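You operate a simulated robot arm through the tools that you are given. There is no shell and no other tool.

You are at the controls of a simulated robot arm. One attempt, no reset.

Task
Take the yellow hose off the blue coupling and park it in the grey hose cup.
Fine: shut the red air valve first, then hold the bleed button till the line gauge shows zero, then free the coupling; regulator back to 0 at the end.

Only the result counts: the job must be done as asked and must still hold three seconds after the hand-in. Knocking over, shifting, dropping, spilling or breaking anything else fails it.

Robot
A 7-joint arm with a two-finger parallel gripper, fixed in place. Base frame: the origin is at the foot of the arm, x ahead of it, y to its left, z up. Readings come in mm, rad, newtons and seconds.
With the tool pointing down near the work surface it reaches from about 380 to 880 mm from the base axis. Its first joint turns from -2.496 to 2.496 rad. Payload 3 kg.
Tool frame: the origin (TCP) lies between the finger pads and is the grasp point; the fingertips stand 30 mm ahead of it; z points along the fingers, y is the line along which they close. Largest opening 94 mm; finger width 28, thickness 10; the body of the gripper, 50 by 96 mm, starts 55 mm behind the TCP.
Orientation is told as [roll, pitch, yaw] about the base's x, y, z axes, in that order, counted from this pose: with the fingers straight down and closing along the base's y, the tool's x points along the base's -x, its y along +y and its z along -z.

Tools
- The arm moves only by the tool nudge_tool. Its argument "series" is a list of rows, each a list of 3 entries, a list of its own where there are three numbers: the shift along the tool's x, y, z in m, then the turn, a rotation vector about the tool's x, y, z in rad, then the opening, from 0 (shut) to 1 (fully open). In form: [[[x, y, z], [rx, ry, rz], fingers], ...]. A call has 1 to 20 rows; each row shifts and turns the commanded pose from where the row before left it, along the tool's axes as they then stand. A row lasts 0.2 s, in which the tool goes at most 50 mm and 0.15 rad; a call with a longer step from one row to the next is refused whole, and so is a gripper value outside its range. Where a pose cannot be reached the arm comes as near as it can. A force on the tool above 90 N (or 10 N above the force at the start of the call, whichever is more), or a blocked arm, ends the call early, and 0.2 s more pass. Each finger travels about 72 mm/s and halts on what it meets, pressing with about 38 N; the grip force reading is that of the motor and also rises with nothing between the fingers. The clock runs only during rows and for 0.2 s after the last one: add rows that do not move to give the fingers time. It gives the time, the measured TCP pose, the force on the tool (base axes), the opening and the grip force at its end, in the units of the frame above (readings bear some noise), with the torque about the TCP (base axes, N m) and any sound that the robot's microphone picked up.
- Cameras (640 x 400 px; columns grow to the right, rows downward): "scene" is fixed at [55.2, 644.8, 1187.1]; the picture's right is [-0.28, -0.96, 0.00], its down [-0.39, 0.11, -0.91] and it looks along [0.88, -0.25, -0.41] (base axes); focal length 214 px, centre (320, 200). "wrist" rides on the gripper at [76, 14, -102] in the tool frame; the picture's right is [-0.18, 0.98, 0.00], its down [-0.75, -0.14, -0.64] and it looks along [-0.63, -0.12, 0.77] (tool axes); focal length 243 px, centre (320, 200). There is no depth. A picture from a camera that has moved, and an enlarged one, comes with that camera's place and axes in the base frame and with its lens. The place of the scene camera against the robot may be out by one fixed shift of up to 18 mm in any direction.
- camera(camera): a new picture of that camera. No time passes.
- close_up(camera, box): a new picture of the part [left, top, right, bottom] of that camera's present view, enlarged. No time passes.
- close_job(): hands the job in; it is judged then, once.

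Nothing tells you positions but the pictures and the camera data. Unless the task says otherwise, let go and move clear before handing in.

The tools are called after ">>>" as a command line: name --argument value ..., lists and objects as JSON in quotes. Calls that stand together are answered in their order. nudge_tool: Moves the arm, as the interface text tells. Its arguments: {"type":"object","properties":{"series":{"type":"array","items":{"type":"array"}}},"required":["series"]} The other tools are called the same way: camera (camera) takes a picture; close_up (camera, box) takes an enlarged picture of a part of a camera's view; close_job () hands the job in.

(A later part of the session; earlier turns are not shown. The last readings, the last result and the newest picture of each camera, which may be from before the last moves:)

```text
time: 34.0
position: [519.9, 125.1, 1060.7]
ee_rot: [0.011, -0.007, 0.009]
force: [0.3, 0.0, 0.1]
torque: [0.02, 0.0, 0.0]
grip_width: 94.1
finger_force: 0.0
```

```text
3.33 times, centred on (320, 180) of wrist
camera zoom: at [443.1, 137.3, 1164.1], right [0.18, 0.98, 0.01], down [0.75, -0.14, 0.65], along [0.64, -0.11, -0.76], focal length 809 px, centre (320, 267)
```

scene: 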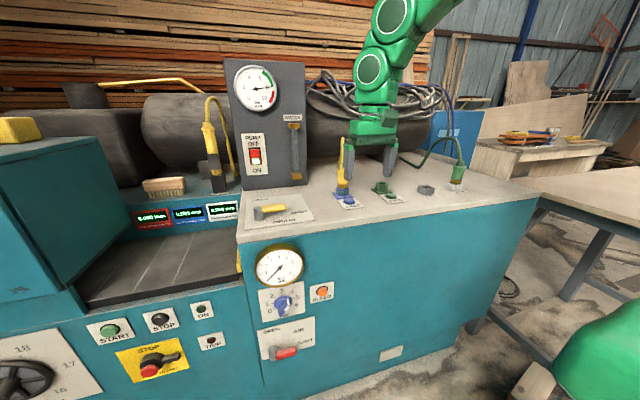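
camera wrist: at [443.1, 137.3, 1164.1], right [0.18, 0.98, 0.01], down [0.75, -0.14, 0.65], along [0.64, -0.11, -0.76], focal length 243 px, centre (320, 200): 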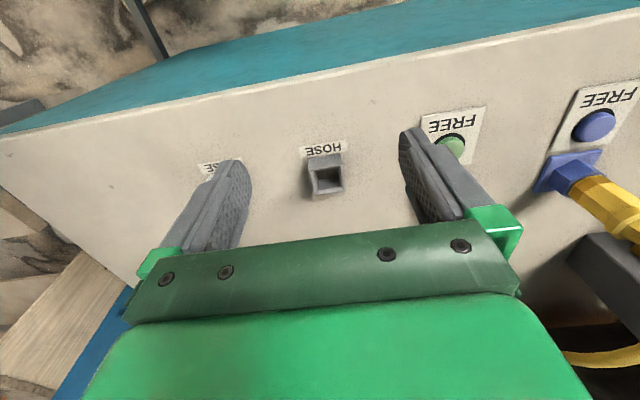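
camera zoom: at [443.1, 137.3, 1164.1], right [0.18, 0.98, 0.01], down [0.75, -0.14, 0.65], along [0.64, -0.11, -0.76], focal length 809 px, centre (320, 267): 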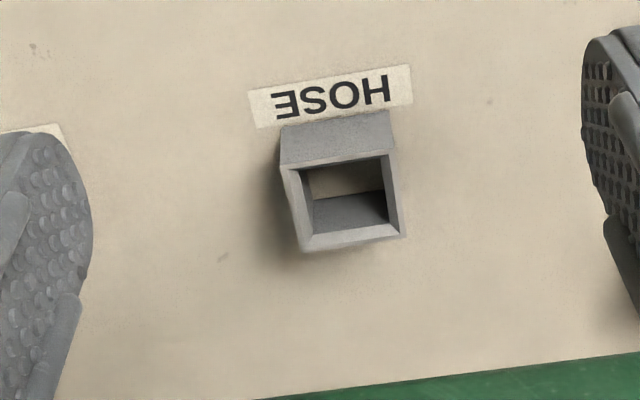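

The grey cup's rim centre triangulates to about (606, 118, 936), with an opening of about 31 mm. I'll test tilting the tool to about 45° here.

>>> nudge_tool --series '[[[-0.03, 0, 0], [0, 0, 0], 1], [[-0.03, 0, 0], [0, 0, 0], 1], [[0, 0, 0], [0, -0.133, 0], 1], [[0, 0, 0], [0, -0.133, 0], 1], [[0, 0, 0], [0, -0.133, 0], 1], [[0, 0, 0], [0, -0.133, 0], 1], [[0, 0, 0], [0, -0.133, 0], 1], [[0, 0, 0], [0, -0.133, 0], 1]]'

>>> camera --camera "scene"

>>> camera --camera "wrist"

```text
time: 35.8
position: [581.0, 126.0, 1060.0]
ee_rot: [0.013, -0.808, -0.003]
force: [-0.1, 0.1, 0.2]
torque: [0.01, 0.02, 0.0]
grip_width: 94.3
finger_force: 0.0
```

```text
taken
```

scene: 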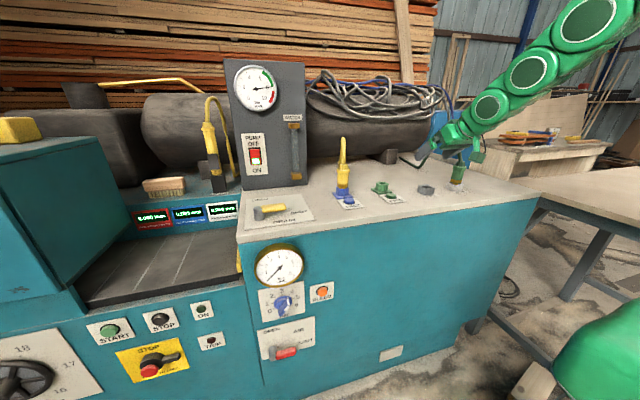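

```text
taken
camera wrist: at [454.3, 140.6, 1078.0], right [0.12, 0.98, 0.14], down [0.06, -0.15, 0.99], along [0.99, -0.11, -0.07], focal length 243 px, centre (320, 200)
```

wrist: 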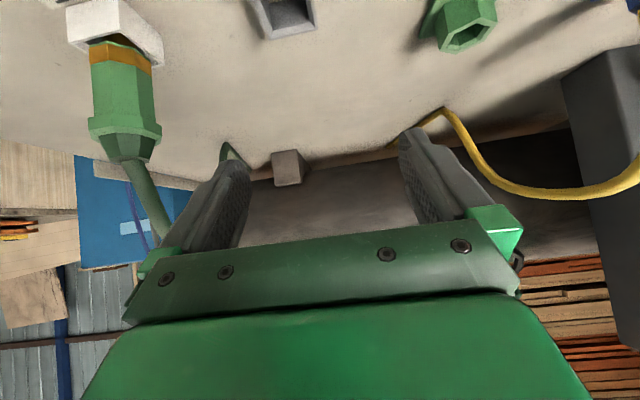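

The 45° tilt is reachable at the cup. I'll zoom on the green plug in its white cup, as it shows how a parked plug sits and what shape the yellow one has.

>>> close_up --camera "wrist" --box '[50, 0, 330, 190]'

>>> close_up --camera "scene" --box '[325, 125, 365, 215]'

```text
2.11 times, centred on (190, 95) of wrist
camera zoom: at [454.3, 140.6, 1078.0], right [0.12, 0.98, 0.14], down [0.06, -0.15, 0.99], along [0.99, -0.11, -0.07], focal length 511 px, centre (594, 421)
```

zoom: 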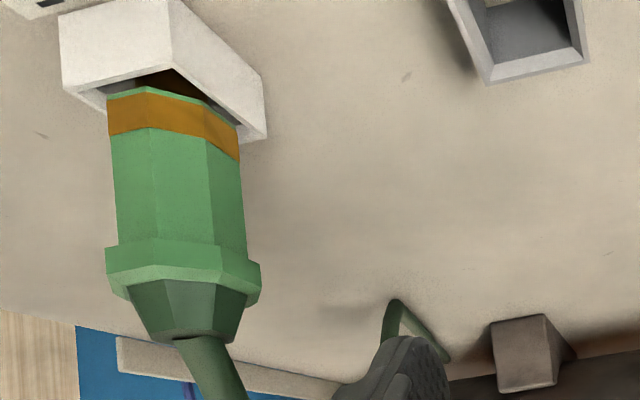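

```text
4.44 times, centred on (345, 170) of scene
camera zoom: at [55.2, 644.8, 1187.1], right [-0.28, -0.96, 0.0], down [-0.39, 0.11, -0.91], along [0.88, -0.25, -0.41], focal length 953 px, centre (209, 333)
```

zoom: 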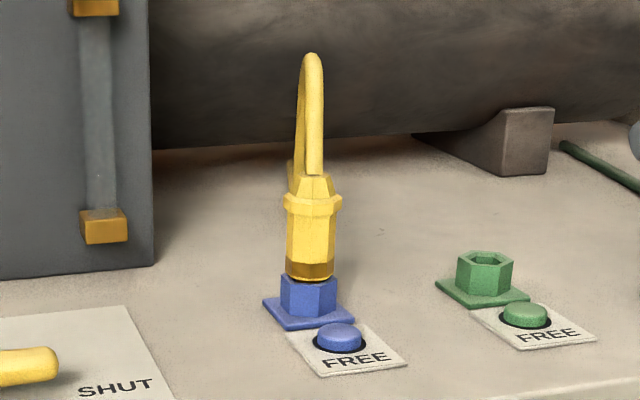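

The plug body is about 36 mm wide between z≈946 and the flange at z≈996, so a grip with the tool pitched about −1.0 rad clears the flange and hose. I'll check that this tilt is reachable here, then carry it over to a pre-grasp point in front of the yellow plug.

>>> nudge_tool --series '[[[0, 0, 0], [0, -0.096, 0], 1], [[0, 0, 0], [0, -0.096, 0], 1], [[0, 0, 0], [0, 0, 0], 1]]'

```text
time: 36.6
position: [586.6, 132.5, 1065.3]
ee_rot: [0.037, -0.93, -0.01]
force: [-0.2, -1.0, 0.2]
torque: [0.02, -0.01, -0.05]
grip_width: 94.0
finger_force: 0.1
out of reach, approached as far as the arm can: row 2
```

The limit here is about −0.93 rad at this height. I'll try a lower height, as would be used for parking.

>>> nudge_tool --series '[[[0.0225, -0.006, 0.0204], [0, 0, 0], 1], [[0.0225, -0.006, 0.0204], [0, 0, 0], 1], [[0, 0, 0], [0, 0, 0], 1]]'

```text
time: 37.4
position: [605.8, 127.4, 1028.1]
ee_rot: [0.037, -0.93, -0.009]
force: [-0.6, 0.3, 0.0]
torque: [0.0, -0.03, 0.02]
grip_width: 94.0
finger_force: 0.1
out of reach, approached as far as the arm can: row 1, 2
```

The orientation limit sits near −0.93 rad, so I'll use −0.85 and hold the plug nearer the fingertips, which also clears flange and hose. I'll set that tilt and move over toward the yellow plug, stopping short of it.

>>> nudge_tool --series '[[[0, 0, 0], [0, 0.15, 0], 1], [[0, 0, 0], [0, 0, 0], 1]]'

```text
time: 38.0
position: [605.6, 127.2, 1028.9]
ee_rot: [0.03, -0.78, 0.0]
force: [-0.6, 0.5, -0.1]
torque: [0.0, -0.02, -0.01]
grip_width: 94.1
finger_force: 0.2
```

The tilt is −0.78 now. I'll trim it to about −0.83 and slide over in front of the yellow plug.

>>> nudge_tool --series '[[[0, 0, 0], [0.03, -0.05, 0], 1], [[0.0024, 0.0452, -0.0046], [0, 0, 0], 1], [[0.0024, 0.0452, -0.0046], [0, 0, 0], 1], [[0.0024, 0.0452, -0.0046], [0, 0, 0], 1], [[0.0024, 0.0452, -0.0046], [0, 0, 0], 1], [[0.0024, 0.0452, -0.0046], [0, 0, 0], 1], [[0.0024, 0.0452, -0.0046], [0, 0, 0], 1], [[0, 0, 0], [0, 0, 0], 1]]'

>>> camera --camera "wrist"

>>> camera --camera "scene"

```text
time: 39.8
position: [578.1, 398.5, 1035.1]
ee_rot: [0.001, -0.831, -0.002]
force: [0.3, -0.6, 0.4]
torque: [0.02, 0.03, -0.04]
grip_width: 94.0
finger_force: 0.1
```

```text
taken
camera wrist: at [450.2, 413.3, 1048.9], right [0.13, 0.98, 0.14], down [0.03, -0.14, 0.99], along [0.99, -0.12, -0.05], focal length 243 px, centre (320, 200)
```

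wrist: 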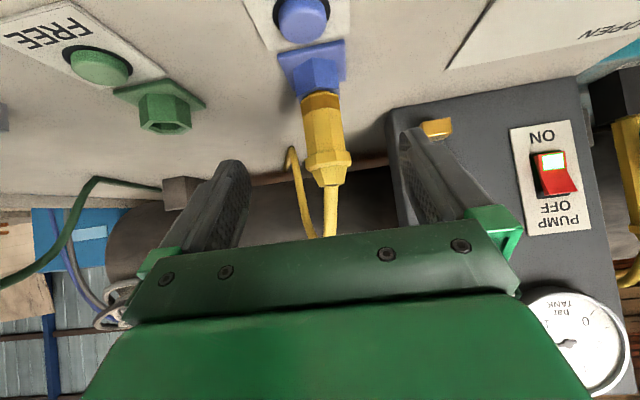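

```text
taken
```

scene: 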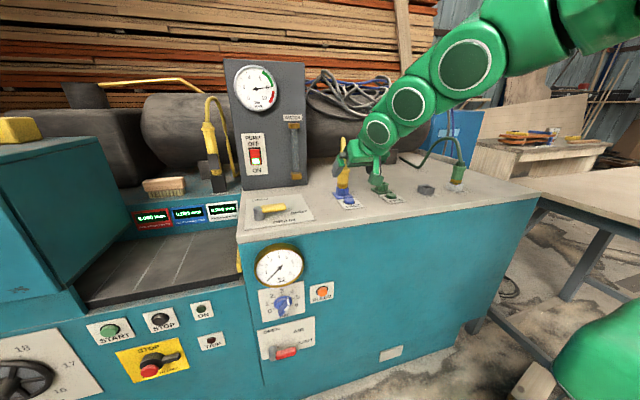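

Now I see the yellow plug between the fingers, upright in the blue coupling with its hose going up. I'll zoom in to measure it.

>>> close_up --camera "wrist" --box '[230, 30, 410, 240]'

>>> close_up --camera "scene" --box '[310, 120, 410, 220]'

```text
1.90 times, centred on (320, 135) of wrist
camera zoom: at [450.2, 413.3, 1048.9], right [0.13, 0.98, 0.14], down [0.03, -0.14, 0.99], along [0.99, -0.12, -0.05], focal length 462 px, centre (320, 324)
```

zoom: 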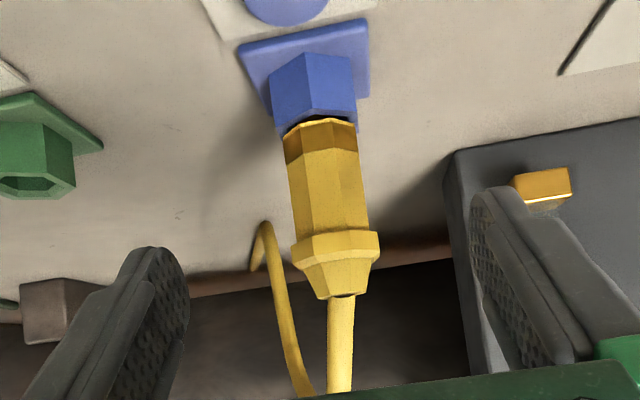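

```text
4.00 times, centred on (360, 170) of scene
camera zoom: at [55.2, 644.8, 1187.1], right [-0.28, -0.96, 0.0], down [-0.39, 0.11, -0.91], along [0.88, -0.25, -0.41], focal length 858 px, centre (160, 320)
```

zoom: 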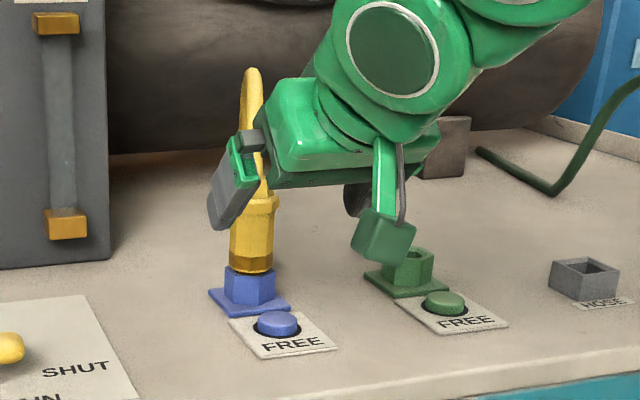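

Combining the wrist views properly, the deck is near z≈922, the coupling axis is at about (650, 400), and the plug body spans z≈959–1008. The grey cup rim is at about (599, 119, 945). I'll slide the open fingers around the plug body and check before closing.

>>> nudge_tool --series '[[[-0.0054, 0.0015, 0], [0, 0, 0], 1], [[0, 0, 0.018], [0, 0, 0], 1], [[0, 0, 0.018], [0, 0, 0], 1], [[0, 0, 0.018], [0, 0, 0], 1], [[0, 0, 0.01], [0, 0, 0], 1], [[0, 0, 0], [0, 0, 0], 1]]'

>>> camera --camera "wrist"

>>> close_up --camera "scene" --box '[310, 120, 410, 220]'

```text
time: 41.2
position: [627.3, 397.9, 998.8]
ee_rot: [0.004, -0.83, -0.001]
force: [-1.3, -0.2, 0.9]
torque: [-0.02, 0.01, -0.01]
grip_width: 93.7
finger_force: 0.1
```

```text
taken
camera wrist: at [500.4, 413.2, 1012.3], right [0.12, 0.98, 0.14], down [0.03, -0.14, 0.99], along [0.99, -0.12, -0.05], focal length 243 px, centre (320, 200)
```

wrist: 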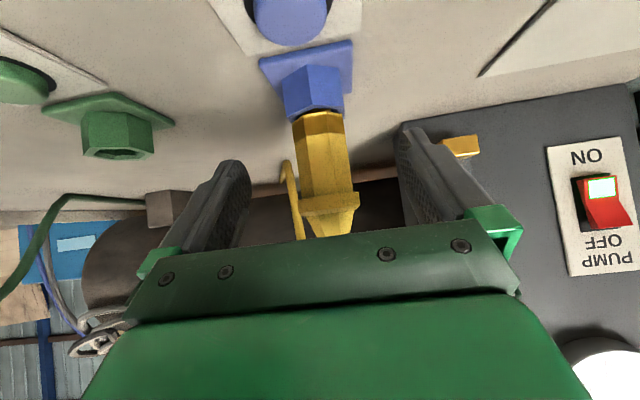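

```text
4.00 times, centred on (360, 170) of scene
camera zoom: at [55.2, 644.8, 1187.1], right [-0.28, -0.96, 0.0], down [-0.39, 0.11, -0.91], along [0.88, -0.25, -0.41], focal length 858 px, centre (160, 320)
```

zoom: 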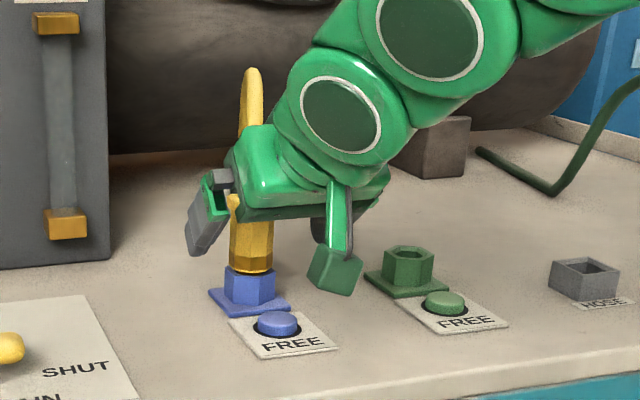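

The fingers are alongside the plug. I'll zoom in once more to verify the remaining distance before the final few millimetres.

>>> close_up --camera "wrist" --box '[230, 20, 420, 240]'

```text
1.82 times, centred on (325, 130) of wrist
camera zoom: at [500.4, 413.2, 1012.3], right [0.12, 0.98, 0.14], down [0.03, -0.14, 0.99], along [0.99, -0.12, -0.05], focal length 441 px, centre (311, 327)
```

zoom: 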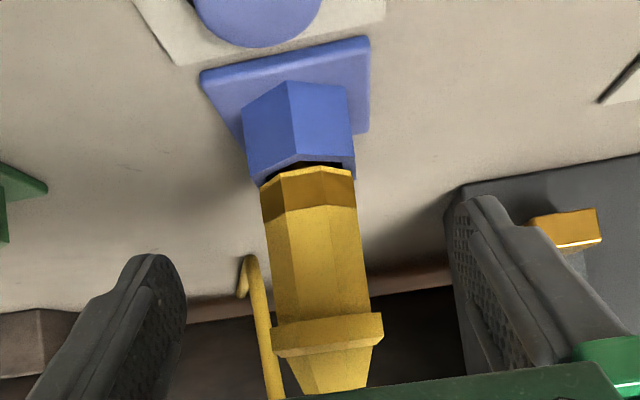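

Everything agrees: the coupling axis is at about (649, 401), midway between the fingers. I'll advance the last 9 mm and close on the plug body.

>>> nudge_tool --series '[[[0, 0.0005, 0.0045], [0, 0, 0], 1], [[0, 0, 0.0045], [0, 0, 0], 1], [[0, 0, 0], [0, 0, 0], 0.6], [[0, 0, 0], [0, 0, 0], 0.4], [[0, 0, 0], [0, 0, 0], 0.2], [[0, 0, 0], [0, 0, 0], 0], [[0, 0, 0], [0, 0, 0], 0]]'

>>> camera --camera "wrist"

>>> close_up --camera "scene" --box '[310, 120, 410, 220]'

```text
time: 42.8
position: [632.8, 400.2, 991.8]
ee_rot: [0.001, -0.832, -0.003]
force: [1.0, -1.0, 1.6]
torque: [-0.07, -0.11, -0.01]
grip_width: 31.1
finger_force: 37.7
```

```text
taken
camera wrist: at [506.8, 414.7, 1006.3], right [0.12, 0.98, 0.14], down [0.03, -0.14, 0.99], along [0.99, -0.12, -0.05], focal length 243 px, centre (320, 200)
```

wrist: 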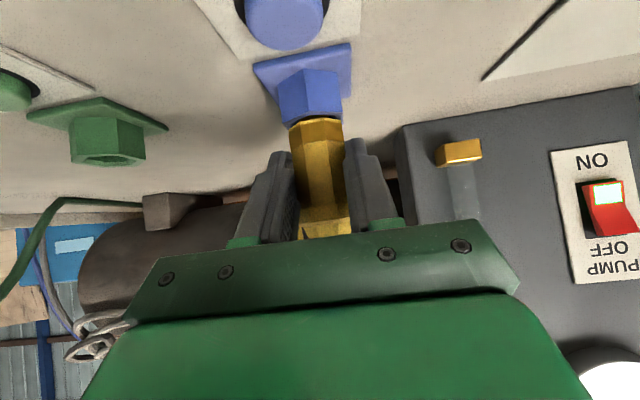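

```text
4.00 times, centred on (360, 170) of scene
camera zoom: at [55.2, 644.8, 1187.1], right [-0.28, -0.96, 0.0], down [-0.39, 0.11, -0.91], along [0.88, -0.25, -0.41], focal length 858 px, centre (160, 320)
```

zoom: 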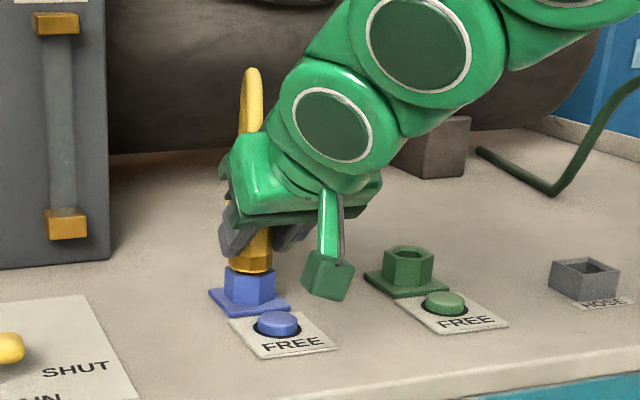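

The plug is gripped at 31 mm width with 38 N. I'll lift straight up in small steps and watch the force.

>>> nudge_tool --series '[[[-0.0037, 0, -0.0034], [0, 0, 0], 0], [[-0.0037, 0, -0.0034], [0, 0, 0], 0], [[-0.0037, 0, -0.0034], [0, 0, 0], 0], [[-0.0037, 0, -0.0034], [0, 0, 0], 0], [[0, 0, 0], [0, 0, 0], 0]]'

>>> camera --camera "wrist"

>>> close_up --camera "scene" --box '[310, 120, 410, 220]'

```text
time: 44.0
position: [633.9, 399.6, 1014.1]
ee_rot: [0.003, -0.83, -0.002]
force: [-0.1, -0.1, -1.5]
torque: [-0.01, 0.05, -0.01]
grip_width: 31.4
finger_force: 37.5
```

```text
taken
camera wrist: at [507.0, 415.2, 1027.8], right [0.12, 0.98, 0.14], down [0.03, -0.14, 0.99], along [0.99, -0.12, -0.05], focal length 243 px, centre (320, 200)
```

wrist: 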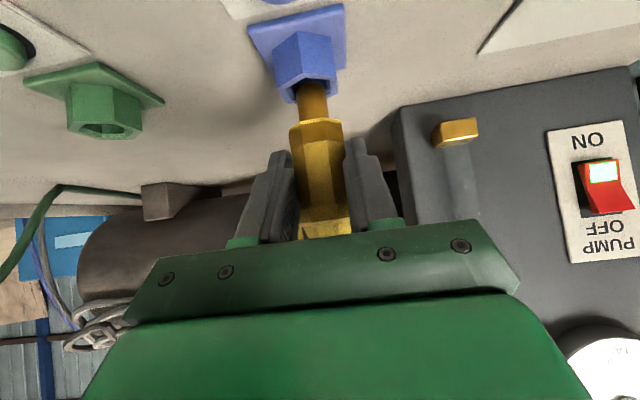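

```text
4.00 times, centred on (360, 170) of scene
camera zoom: at [55.2, 644.8, 1187.1], right [-0.28, -0.96, 0.0], down [-0.39, 0.11, -0.91], along [0.88, -0.25, -0.41], focal length 858 px, centre (160, 320)
```

zoom: 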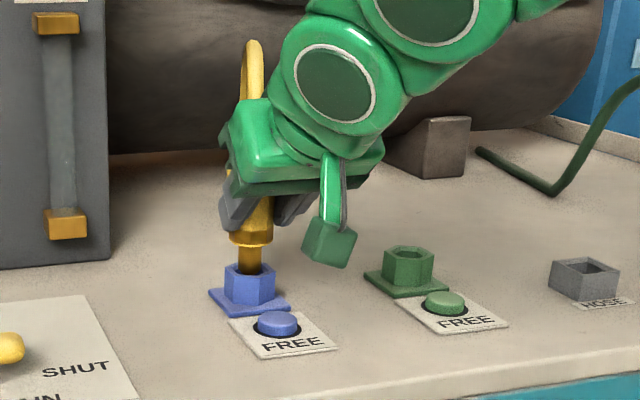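

The plug is coming out cleanly with its orange spigot showing. I'll keep lifting until the spigot is clear.

>>> nudge_tool --series '[[[-0.0059, 0, -0.0054], [0, 0, 0], 0], [[-0.0059, 0, -0.0054], [0, 0, 0], 0], [[-0.0059, 0, -0.0054], [0, 0, 0], 0], [[-0.0059, 0, -0.0054], [0, 0, 0], 0], [[0, 0, 0], [0, 0, 0], 0]]'

>>> camera --camera "wrist"

>>> close_up --camera "scene" --box '[310, 120, 410, 220]'

```text
time: 45.2
position: [631.5, 400.7, 1046.4]
ee_rot: [0.0, -0.829, -0.004]
force: [-0.3, 0.3, -1.0]
torque: [0.04, 0.02, -0.01]
grip_width: 31.3
finger_force: 37.7
```

```text
taken
camera wrist: at [505.7, 415.3, 1059.7], right [0.12, 0.98, 0.14], down [0.03, -0.14, 0.99], along [0.99, -0.12, -0.05], focal length 243 px, centre (320, 200)
```

wrist: 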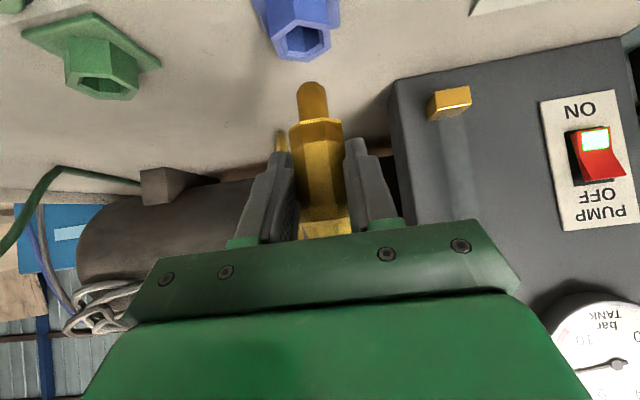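

```text
4.00 times, centred on (360, 170) of scene
camera zoom: at [55.2, 644.8, 1187.1], right [-0.28, -0.96, 0.0], down [-0.39, 0.11, -0.91], along [0.88, -0.25, -0.41], focal length 858 px, centre (160, 320)
```

zoom: 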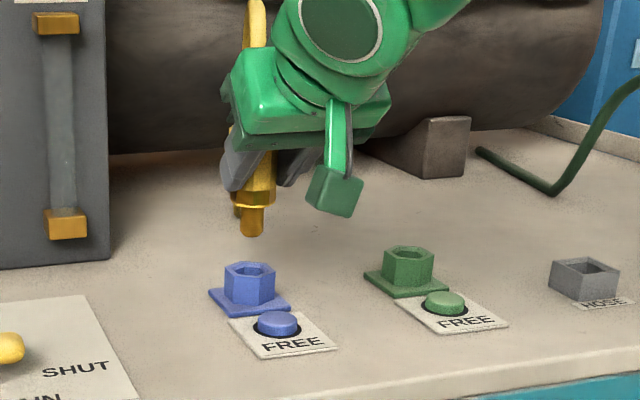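

The plug is fully clear; its spigot hangs about 60 mm below the TCP. I'll carry it at this height toward the grey cup, moving gently.

>>> nudge_tool --series '[[[0.0027, -0.0201, -0.00296], [0, 0, 0], 0], [[0.0027, -0.0201, -0.00296], [0, 0, 0], 0], [[0.0027, -0.0201, -0.00296], [0, 0, 0], 0], [[0.0027, -0.0201, -0.00296], [0, 0, 0], 0], [[0.0027, -0.0201, -0.00296], [0, 0, 0], 0], [[0.0027, -0.0201, -0.00296], [0, 0, 0], 0], [[0.0027, -0.0201, -0.00296], [0, 0, 0], 0], [[0, 0, 0], [0, 0, 0], 0]]'

>>> camera --camera "scene"

>>> camera --camera "wrist"

```text
time: 47.0
position: [605.6, 258.7, 1044.7]
ee_rot: [0.002, -0.831, -0.001]
force: [-0.4, -0.3, -2.7]
torque: [-0.02, 0.01, -0.03]
grip_width: 31.0
finger_force: 37.9
```

```text
taken
```

scene: 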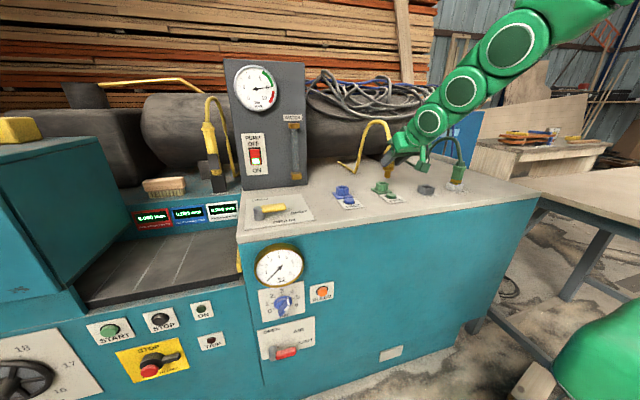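

```text
taken
camera wrist: at [478.4, 272.9, 1058.6], right [0.12, 0.98, 0.14], down [0.03, -0.14, 0.99], along [0.99, -0.12, -0.05], focal length 243 px, centre (320, 200)
```

wrist: 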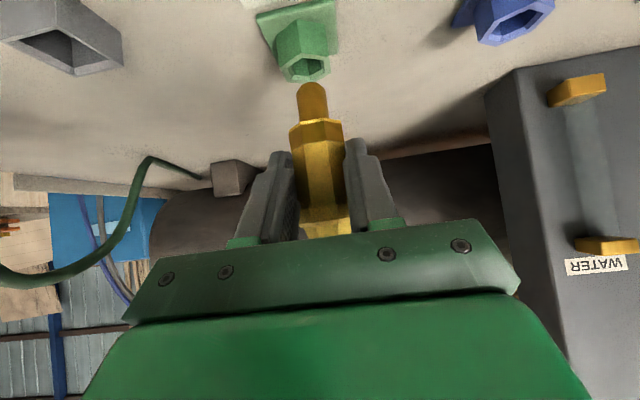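

The carry is smooth and the hose is following. I'll continue the rest of the way to above the grey cup.

>>> nudge_tool --series '[[[0.0027, -0.0201, -0.00296], [0, 0, 0], 0], [[0.0027, -0.0201, -0.00296], [0, 0, 0], 0], [[0.0027, -0.0201, -0.00296], [0, 0, 0], 0], [[0.0027, -0.0201, -0.00296], [0, 0, 0], 0], [[0.0027, -0.0201, -0.00296], [0, 0, 0], 0], [[0.0027, -0.0201, -0.00296], [0, 0, 0], 0], [[0, -0.0195, 0], [0, 0, 0], 0], [[0, 0, 0], [0, 0, 0], 0]]'

>>> camera --camera "scene"

>>> camera --camera "wrist"

```text
time: 48.8
position: [581.2, 118.5, 1046.6]
ee_rot: [0.002, -0.834, 0.0]
force: [-0.7, 0.1, -1.5]
torque: [0.0, 0.06, 0.0]
grip_width: 31.3
finger_force: 36.9
```

```text
taken
```

scene: 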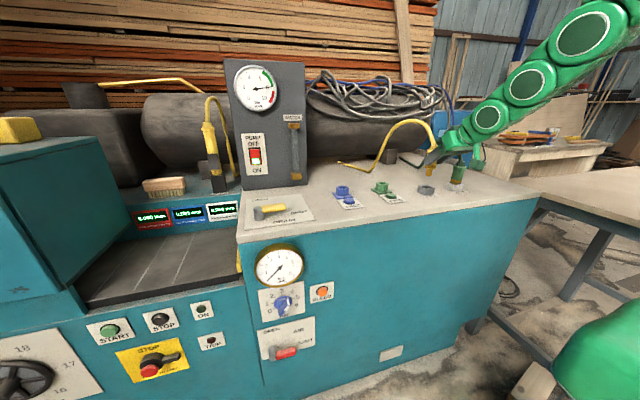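

```text
taken
camera wrist: at [454.5, 133.7, 1059.4], right [0.12, 0.98, 0.14], down [0.03, -0.14, 0.99], along [0.99, -0.12, -0.05], focal length 243 px, centre (320, 200)
```

wrist: 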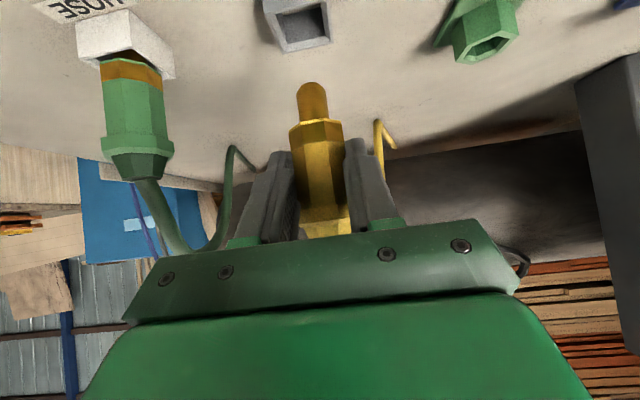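

The plug is above the grey cup. I'll zoom in to align the spigot with the opening.

>>> close_up --camera "wrist" --box '[230, 0, 400, 150]'

>>> close_up --camera "scene" --box '[390, 120, 490, 220]'

```text
2.67 times, centred on (315, 75) of wrist
camera zoom: at [454.5, 133.7, 1059.4], right [0.12, 0.98, 0.14], down [0.03, -0.14, 0.99], along [0.99, -0.12, -0.05], focal length 647 px, centre (333, 533)
```

zoom: 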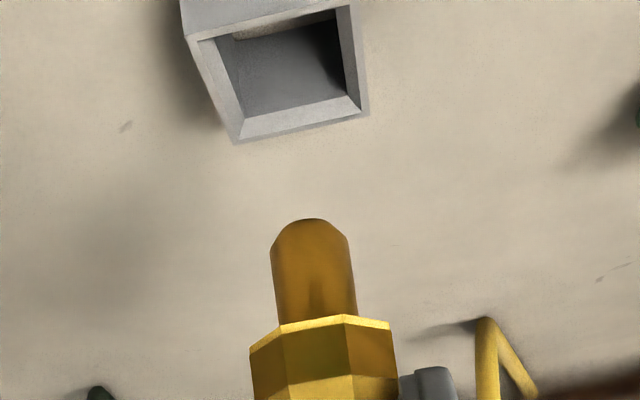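

```text
4.00 times, centred on (440, 170) of scene
camera zoom: at [55.2, 644.8, 1187.1], right [-0.28, -0.96, 0.0], down [-0.39, 0.11, -0.91], along [0.88, -0.25, -0.41], focal length 858 px, centre (-160, 320)
```

zoom: 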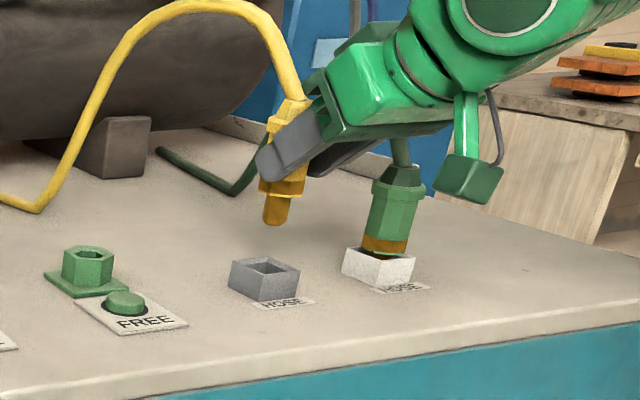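

The spigot tip is at about (598, 121, 983) and the cup centre at about (600, 119.6), so I'm about 2 mm off. I'll correct that and lower until the spigot is just above the rim, then check again.

>>> nudge_tool --series '[[[0.0051, -0.0005, 0.0055], [0, 0, 0], 0], [[0.0051, -0.0005, 0.0055], [0, 0, 0], 0], [[0.0051, 0, 0.0055], [0, 0, 0], 0], [[0.0052, 0, 0.0055], [0, 0, 0], 0], [[0, 0, 0], [0, 0, 0], 0]]'

>>> camera --camera "wrist"

>>> close_up --camera "wrist" --box '[230, 0, 400, 150]'

>>> close_up --camera "scene" --box '[400, 140, 480, 220]'

```text
time: 50.0
position: [584.8, 121.9, 1021.7]
ee_rot: [0.014, -0.836, -0.004]
force: [-0.8, -0.1, -1.6]
torque: [0.0, 0.05, 0.0]
grip_width: 31.4
finger_force: 38.6
out of reach, approached as far as the arm can: row 4
```

```text
taken
camera wrist: at [457.4, 135.2, 1034.3], right [0.12, 0.98, 0.15], down [0.03, -0.15, 0.99], along [0.99, -0.11, -0.05], focal length 243 px, centre (320, 200)
```

wrist: 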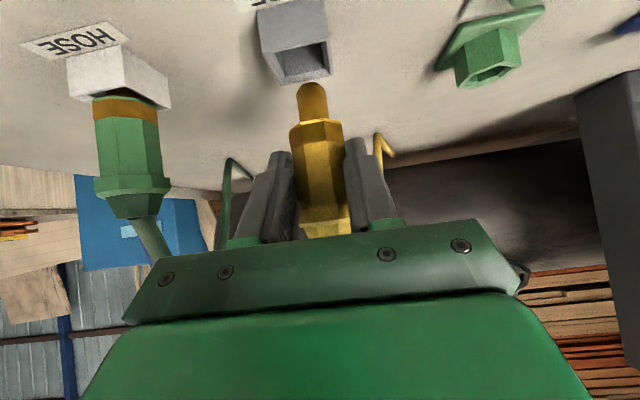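

```text
2.67 times, centred on (315, 75) of wrist
camera zoom: at [457.4, 135.2, 1034.3], right [0.12, 0.98, 0.15], down [0.03, -0.15, 0.99], along [0.99, -0.11, -0.05], focal length 647 px, centre (333, 533)
```

zoom: 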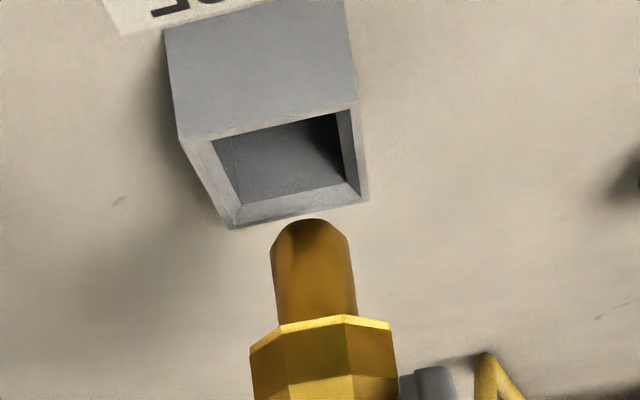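

```text
5.00 times, centred on (440, 180) of scene
camera zoom: at [55.2, 644.8, 1187.1], right [-0.28, -0.96, 0.0], down [-0.39, 0.11, -0.91], along [0.88, -0.25, -0.41], focal length 1072 px, centre (-280, 300)
```

zoom: 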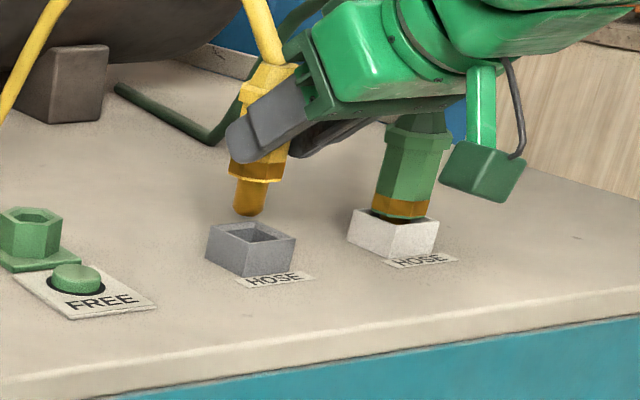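

The arm reached its limit at this height in this pose, with the spigot still above the cup. I'll raise a little and swing the hand around the plug's vertical axis toward +y, which keeps the plug upright and puts the wrist farther out.

>>> nudge_tool --series '[[[-0.0074, -0.001, -0.0067], [0.012, 0, 0], 0], [[-0.0074, -0.001, -0.0067], [0, 0, 0], 0], [[0, 0.002, 0], [0.0969, 0, 0.0879], 0], [[0, 0.002, 0], [0.0969, 0, 0.0879], 0], [[0, 0.002, 0], [0.0969, 0, 0.0879], 0], [[0, 0, 0], [0, 0, 0], 0]]'

>>> camera --camera "wrist"

>>> camera --camera "scene"

```text
time: 51.4
position: [583.9, 122.0, 1035.4]
ee_rot: [-0.012, -0.833, -0.396]
force: [-0.5, 1.0, -1.3]
torque: [0.02, 0.01, 0.01]
grip_width: 31.4
finger_force: 38.2
```

```text
taken
camera wrist: at [472.6, 184.9, 1048.9], right [0.5, 0.86, 0.13], down [-0.02, -0.14, 0.99], along [0.87, -0.5, -0.05], focal length 243 px, centre (320, 200)
```

wrist: 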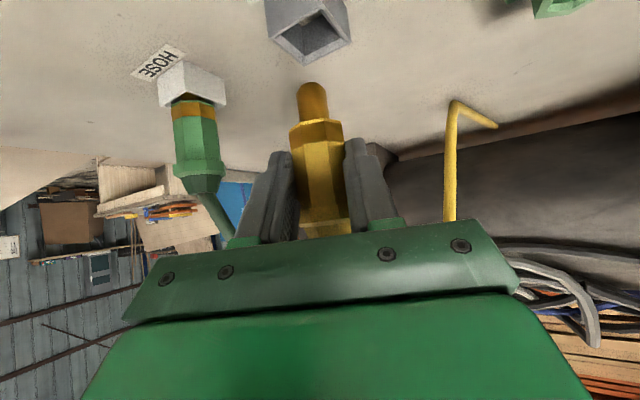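

```text
taken
```

scene: 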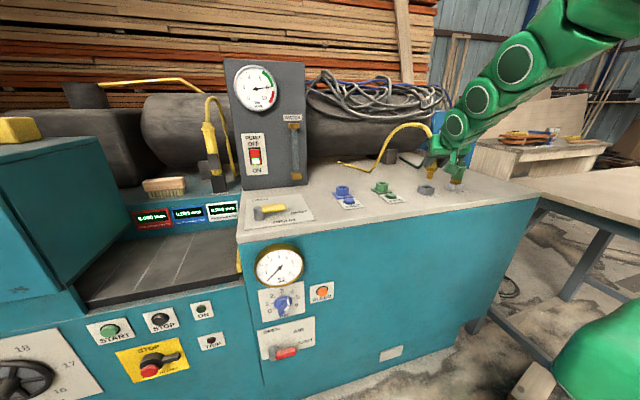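

The swing works and the plug stays upright. I'll continue the swing a little further.

>>> nudge_tool --series '[[[0, 0.002, 0], [0.0969, 0, 0.0879], 0], [[0, 0.002, 0], [0.0969, 0, 0.0879], 0], [[0, 0.002, 0], [0.0969, 0, 0.0879], 0], [[0, 0.002, 0], [0.0969, 0, 0.0879], 0], [[0, 0, 0], [0, 0, 0], 0]]'

>>> camera --camera "wrist"

>>> close_up --camera "wrist" --box '[230, 0, 400, 150]'

>>> close_up --camera "scene" --box '[390, 120, 490, 220]'

```text
time: 52.6
position: [588.5, 127.6, 1034.6]
ee_rot: [-0.01, -0.838, -0.919]
force: [0.3, 0.1, -1.3]
torque: [0.01, 0.02, 0.0]
grip_width: 31.2
finger_force: 38.5
```

```text
taken
camera wrist: at [523.8, 238.7, 1048.0], right [0.86, 0.49, 0.13], down [-0.09, -0.1, 0.99], along [0.5, -0.86, -0.04], focal length 243 px, centre (320, 200)
```

wrist: 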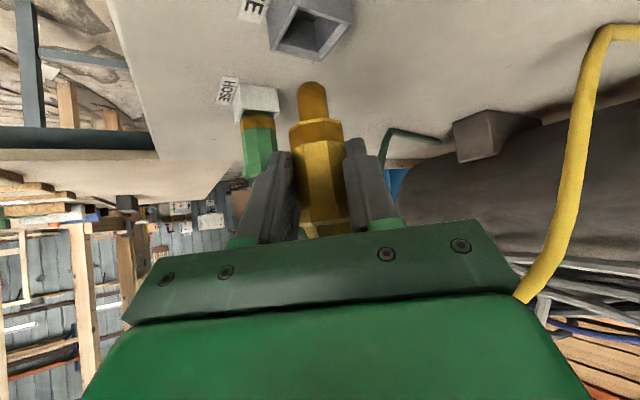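

```text
2.67 times, centred on (315, 75) of wrist
camera zoom: at [523.8, 238.7, 1048.0], right [0.86, 0.49, 0.13], down [-0.09, -0.1, 0.99], along [0.5, -0.86, -0.04], focal length 647 px, centre (333, 533)
```

zoom: 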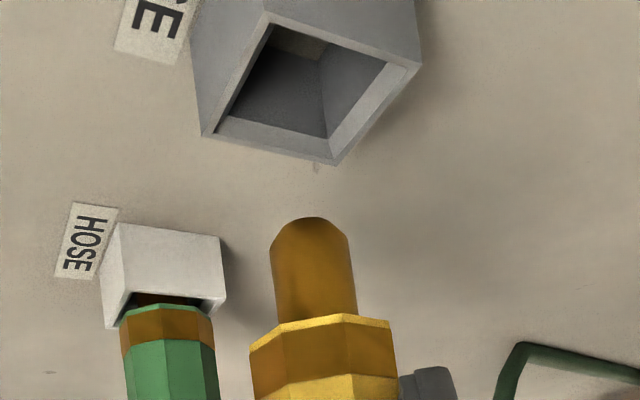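

```text
4.00 times, centred on (440, 170) of scene
camera zoom: at [55.2, 644.8, 1187.1], right [-0.28, -0.96, 0.0], down [-0.39, 0.11, -0.91], along [0.88, -0.25, -0.41], focal length 858 px, centre (-160, 320)
```

zoom: 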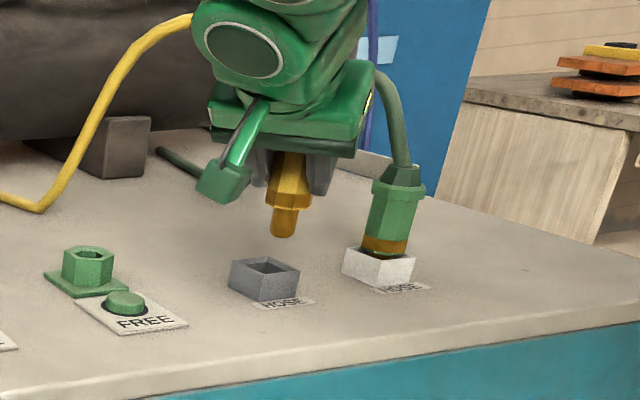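

From this angle the cup rim centre again computes to about (600.5, 119.8), and the spigot is at about (599.5, 116). I'll verify with a tighter scene zoom before lowering.

>>> close_up --camera "scene" --box '[415, 160, 455, 200]'

```text
10.00 times, centred on (435, 180) of scene
camera zoom: at [55.2, 644.8, 1187.1], right [-0.28, -0.96, 0.0], down [-0.39, 0.11, -0.91], along [0.88, -0.25, -0.41], focal length 2145 px, centre (-830, 400)
```

zoom: 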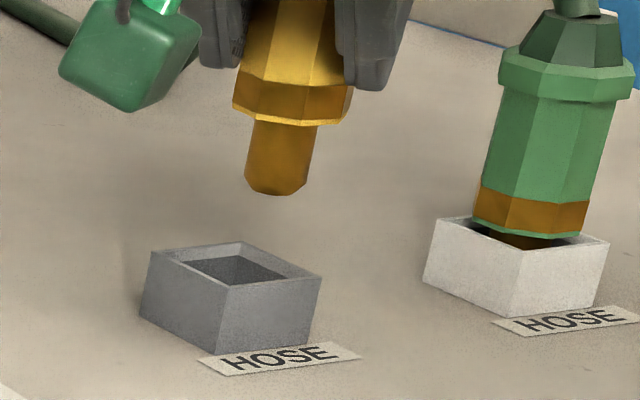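

A tighter analysis puts the plug about 20 mm ahead of the TCP, so it is near (602, 111), about 8 mm off the cup in y. I'll correct that, lower 8 mm, and check again.

>>> nudge_tool --series '[[[0.0025, 0.0022, -0.0028], [0, 0, 0], 0], [[0.0025, 0.0022, -0.0027], [0, 0, 0], 0], [[0.003, 0, 0.0027], [0, 0, 0], 0], [[0.0029, 0, 0.0027], [0, 0, 0], 0], [[0, 0, 0], [0, 0, 0], 0]]'

>>> close_up --camera "wrist" --box '[230, 0, 400, 150]'

>>> close_up --camera "scene" --box '[415, 160, 455, 200]'

```text
time: 53.8
position: [587.7, 135.9, 1028.3]
ee_rot: [-0.008, -0.838, -0.918]
force: [-0.2, -0.8, -1.5]
torque: [0.02, 0.03, -0.02]
grip_width: 31.5
finger_force: 37.9
```

```text
2.67 times, centred on (315, 75) of wrist
camera zoom: at [522.1, 247.2, 1039.6], right [0.86, 0.49, 0.13], down [-0.09, -0.1, 0.99], along [0.5, -0.86, -0.04], focal length 647 px, centre (333, 533)
```

zoom: 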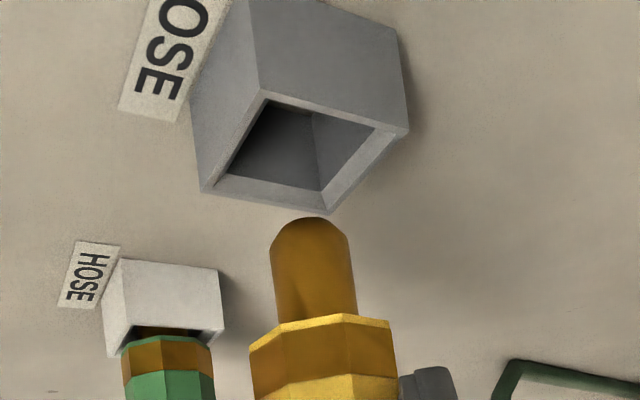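

```text
10.00 times, centred on (435, 180) of scene
camera zoom: at [55.2, 644.8, 1187.1], right [-0.28, -0.96, 0.0], down [-0.39, 0.11, -0.91], along [0.88, -0.25, -0.41], focal length 2145 px, centre (-830, 400)
```

zoom: 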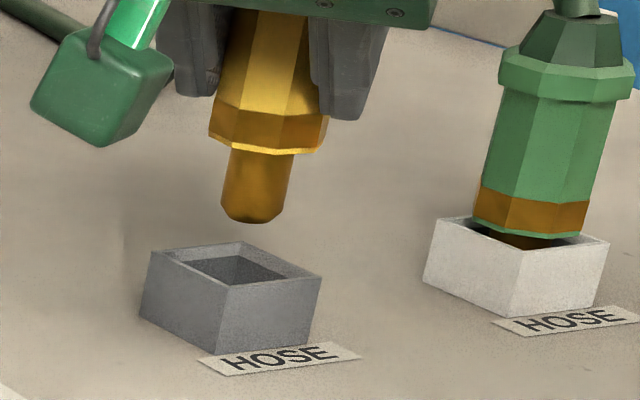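

The remaining offset is about (−1.6, +2.8) mm. I'll correct that and lower until the tip is just above the rim, then look again.

>>> nudge_tool --series '[[[0.0011, 0.0002, -0.0012], [0, 0, 0], 0], [[0.0011, 0.0002, -0.0012], [0, 0, 0], 0], [[0.0037, 0, 0.0034], [0, 0, 0], 0], [[0.0037, 0, 0.0034], [0, 0, 0], 0], [[0, 0, 0], [0, 0, 0], 0]]'

>>> close_up --camera "wrist" --box '[230, 0, 400, 150]'

>>> close_up --camera "scene" --box '[415, 160, 455, 200]'

```text
time: 55.0
position: [587.4, 139.5, 1015.9]
ee_rot: [-0.01, -0.837, -0.919]
force: [-0.3, -0.4, -2.5]
torque: [0.0, 0.0, -0.01]
grip_width: 31.3
finger_force: 37.8
```

```text
2.67 times, centred on (315, 75) of wrist
camera zoom: at [521.6, 249.7, 1029.9], right [0.86, 0.49, 0.13], down [-0.09, -0.1, 0.99], along [0.5, -0.86, -0.04], focal length 647 px, centre (333, 533)
```

zoom: 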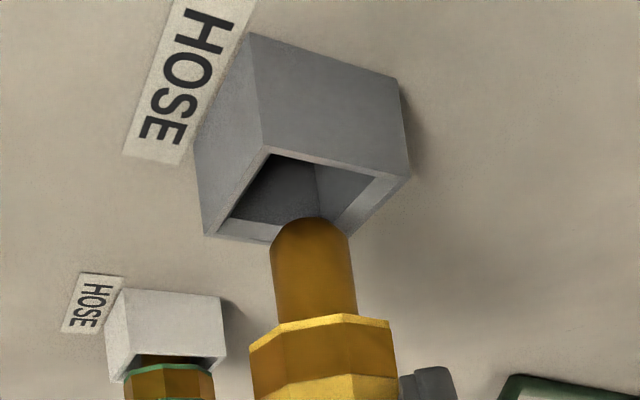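

```text
10.00 times, centred on (435, 180) of scene
camera zoom: at [55.2, 644.8, 1187.1], right [-0.28, -0.96, 0.0], down [-0.39, 0.11, -0.91], along [0.88, -0.25, -0.41], focal length 2145 px, centre (-830, 400)
```

zoom: 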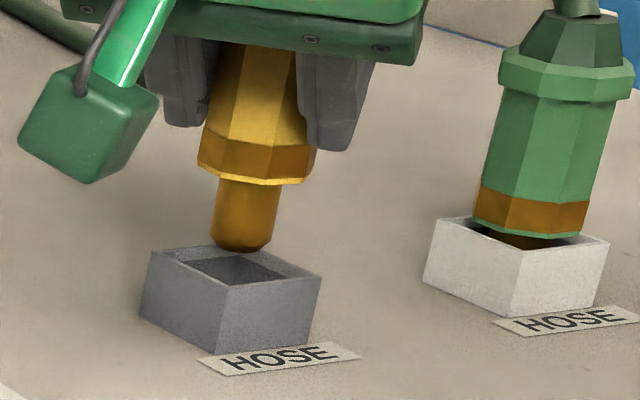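

The spigot is nearly over the opening, about 3 mm too far forward along the tool. I'll back off 2.5 mm and lower into the cup slowly, watching the force.

>>> nudge_tool --series '[[[0.0017, -0.0003, -0.0018], [0, 0, 0], 0], [[0.0022, 0, 0.002], [0, 0, 0], 0], [[0.0022, 0, 0.002], [0, 0, 0], 0], [[0.0022, 0, 0.002], [0, 0, 0], 0], [[0.0022, 0, 0.002], [0, 0, 0], 0], [[0, 0, 0], [0, 0, 0], 0]]'

>>> close_up --camera "wrist" --box '[230, 0, 400, 150]'

>>> close_up --camera "scene" --box '[415, 160, 455, 200]'

```text
time: 56.4
position: [584.4, 139.8, 1004.4]
ee_rot: [-0.009, -0.837, -0.918]
force: [-0.1, 0.1, -1.7]
torque: [0.05, -0.02, -0.04]
grip_width: 31.3
finger_force: 37.8
```

```text
2.67 times, centred on (315, 75) of wrist
camera zoom: at [519.4, 251.9, 1017.6], right [0.86, 0.49, 0.13], down [-0.09, -0.1, 0.99], along [0.5, -0.86, -0.04], focal length 647 px, centre (333, 533)
```

zoom: 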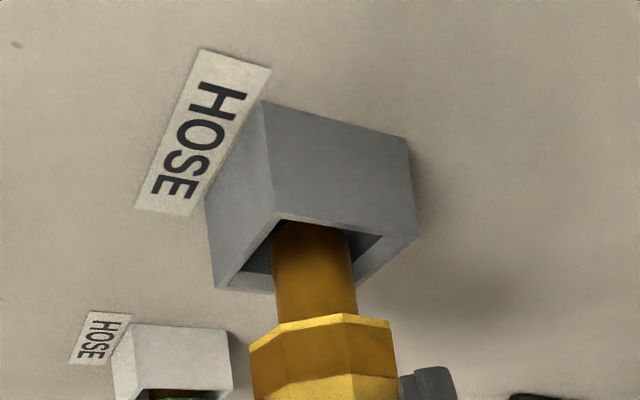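

```text
10.00 times, centred on (435, 180) of scene
camera zoom: at [55.2, 644.8, 1187.1], right [-0.28, -0.96, 0.0], down [-0.39, 0.11, -0.91], along [0.88, -0.25, -0.41], focal length 2145 px, centre (-830, 400)
```

zoom: 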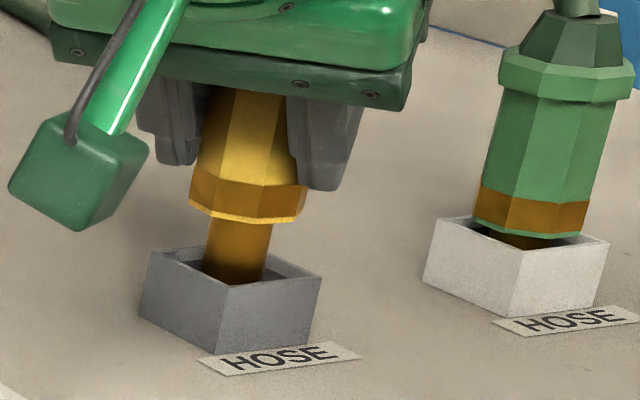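

The spigot has entered the cup with no contact force. About 14 mm remain to seat it, so I'll lower in small steps.

>>> nudge_tool --series '[[[0.0022, 0, 0.002], [0, 0, 0], 0], [[0.0022, 0, 0.002], [0, 0, 0], 0], [[0.0022, 0, 0.002], [0, 0, 0], 0], [[0, 0, 0], [0, 0, 0], 0]]'

>>> close_up --camera "scene" --box '[415, 160, 455, 200]'

```text
time: 57.4
position: [584.0, 141.0, 995.7]
ee_rot: [-0.01, -0.838, -0.917]
force: [0.6, -5.9, 0.5]
torque: [-0.32, -0.09, -0.11]
grip_width: 31.3
finger_force: 37.5
```

```text
10.00 times, centred on (435, 180) of scene
camera zoom: at [55.2, 644.8, 1187.1], right [-0.28, -0.96, 0.0], down [-0.39, 0.11, -0.91], along [0.88, -0.25, -0.41], focal length 2145 px, centre (-830, 400)
```

zoom: 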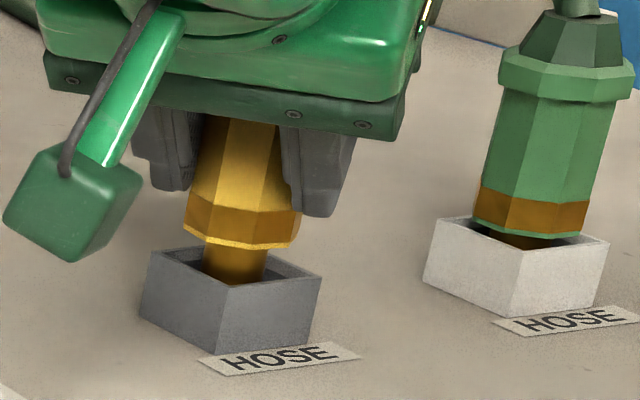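

There's a slight 6 N side contact from the +y wall, so I'll shift 1.5 mm toward −y and keep lowering gently.

>>> nudge_tool --series '[[[-0.0008, -0.0009, 0.0009], [0, 0, 0], 0], [[0.0015, 0, 0.0013], [0, 0, 0], 0], [[0.0015, 0, 0.0013], [0, 0, 0], 0], [[0, 0, 0], [0, 0, 0], 0]]'

>>> close_up --camera "scene" --box '[415, 160, 455, 200]'

```text
time: 58.4
position: [583.8, 139.5, 992.1]
ee_rot: [-0.008, -0.836, -0.919]
force: [-0.8, -0.9, -1.7]
torque: [0.02, -0.01, 0.02]
grip_width: 31.3
finger_force: 37.8
```

```text
10.00 times, centred on (435, 180) of scene
camera zoom: at [55.2, 644.8, 1187.1], right [-0.28, -0.96, 0.0], down [-0.39, 0.11, -0.91], along [0.88, -0.25, -0.41], focal length 2145 px, centre (-830, 400)
```

zoom: 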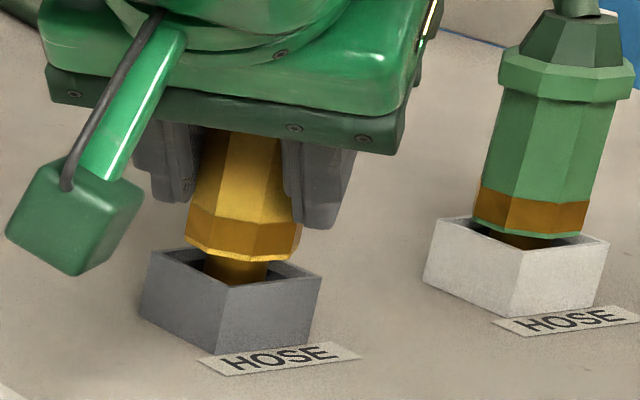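

The side contact is gone. I'll continue lowering in 2 mm steps until it seats.

>>> nudge_tool --series '[[[0.0015, 0, 0.0013], [0, 0, 0], 0], [[0.0015, 0, 0.0013], [0, 0, 0], 0], [[0, 0, 0], [0, 0, 0], 0]]'

>>> close_up --camera "scene" --box '[415, 160, 455, 200]'

```text
time: 59.2
position: [584.8, 140.1, 988.3]
ee_rot: [-0.008, -0.839, -0.919]
force: [0.8, -0.4, -1.5]
torque: [0.01, 0.05, -0.01]
grip_width: 30.9
finger_force: 37.4
```

```text
10.00 times, centred on (435, 180) of scene
camera zoom: at [55.2, 644.8, 1187.1], right [-0.28, -0.96, 0.0], down [-0.39, 0.11, -0.91], along [0.88, -0.25, -0.41], focal length 2145 px, centre (-830, 400)
```

zoom: 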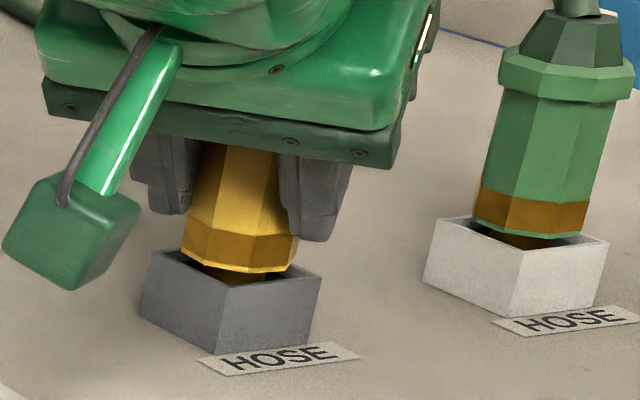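

Still no contact, so I'll continue a little further.

>>> nudge_tool --series '[[[0.0015, 0, 0.0013], [0, 0, 0], 0], [[0.0015, 0, 0.0013], [0, 0, 0], 0], [[0, 0, 0], [0, 0, 0], 0]]'

>>> close_up --camera "scene" --box '[415, 160, 455, 200]'

>>> camera --camera "wrist"

```text
time: 60.0
position: [584.7, 140.6, 984.7]
ee_rot: [-0.008, -0.835, -0.918]
force: [2.9, -1.4, 31.6]
torque: [-0.61, -0.67, 0.02]
grip_width: 31.7
finger_force: 38.1
```

```text
10.00 times, centred on (435, 180) of scene
camera zoom: at [55.2, 644.8, 1187.1], right [-0.28, -0.96, 0.0], down [-0.39, 0.11, -0.91], along [0.88, -0.25, -0.41], focal length 2145 px, centre (-830, 400)
```

zoom: 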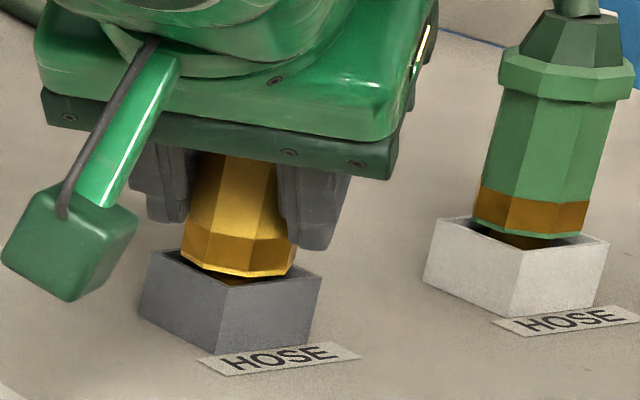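

```text
taken
camera wrist: at [519.2, 250.8, 997.4], right [0.86, 0.49, 0.13], down [-0.09, -0.1, 0.99], along [0.5, -0.86, -0.04], focal length 243 px, centre (320, 200)
```

wrist: 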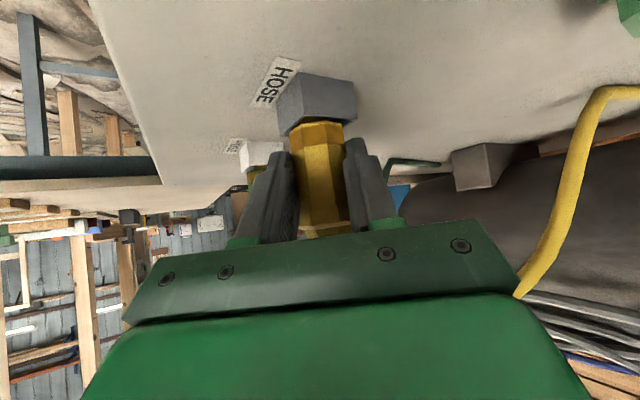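

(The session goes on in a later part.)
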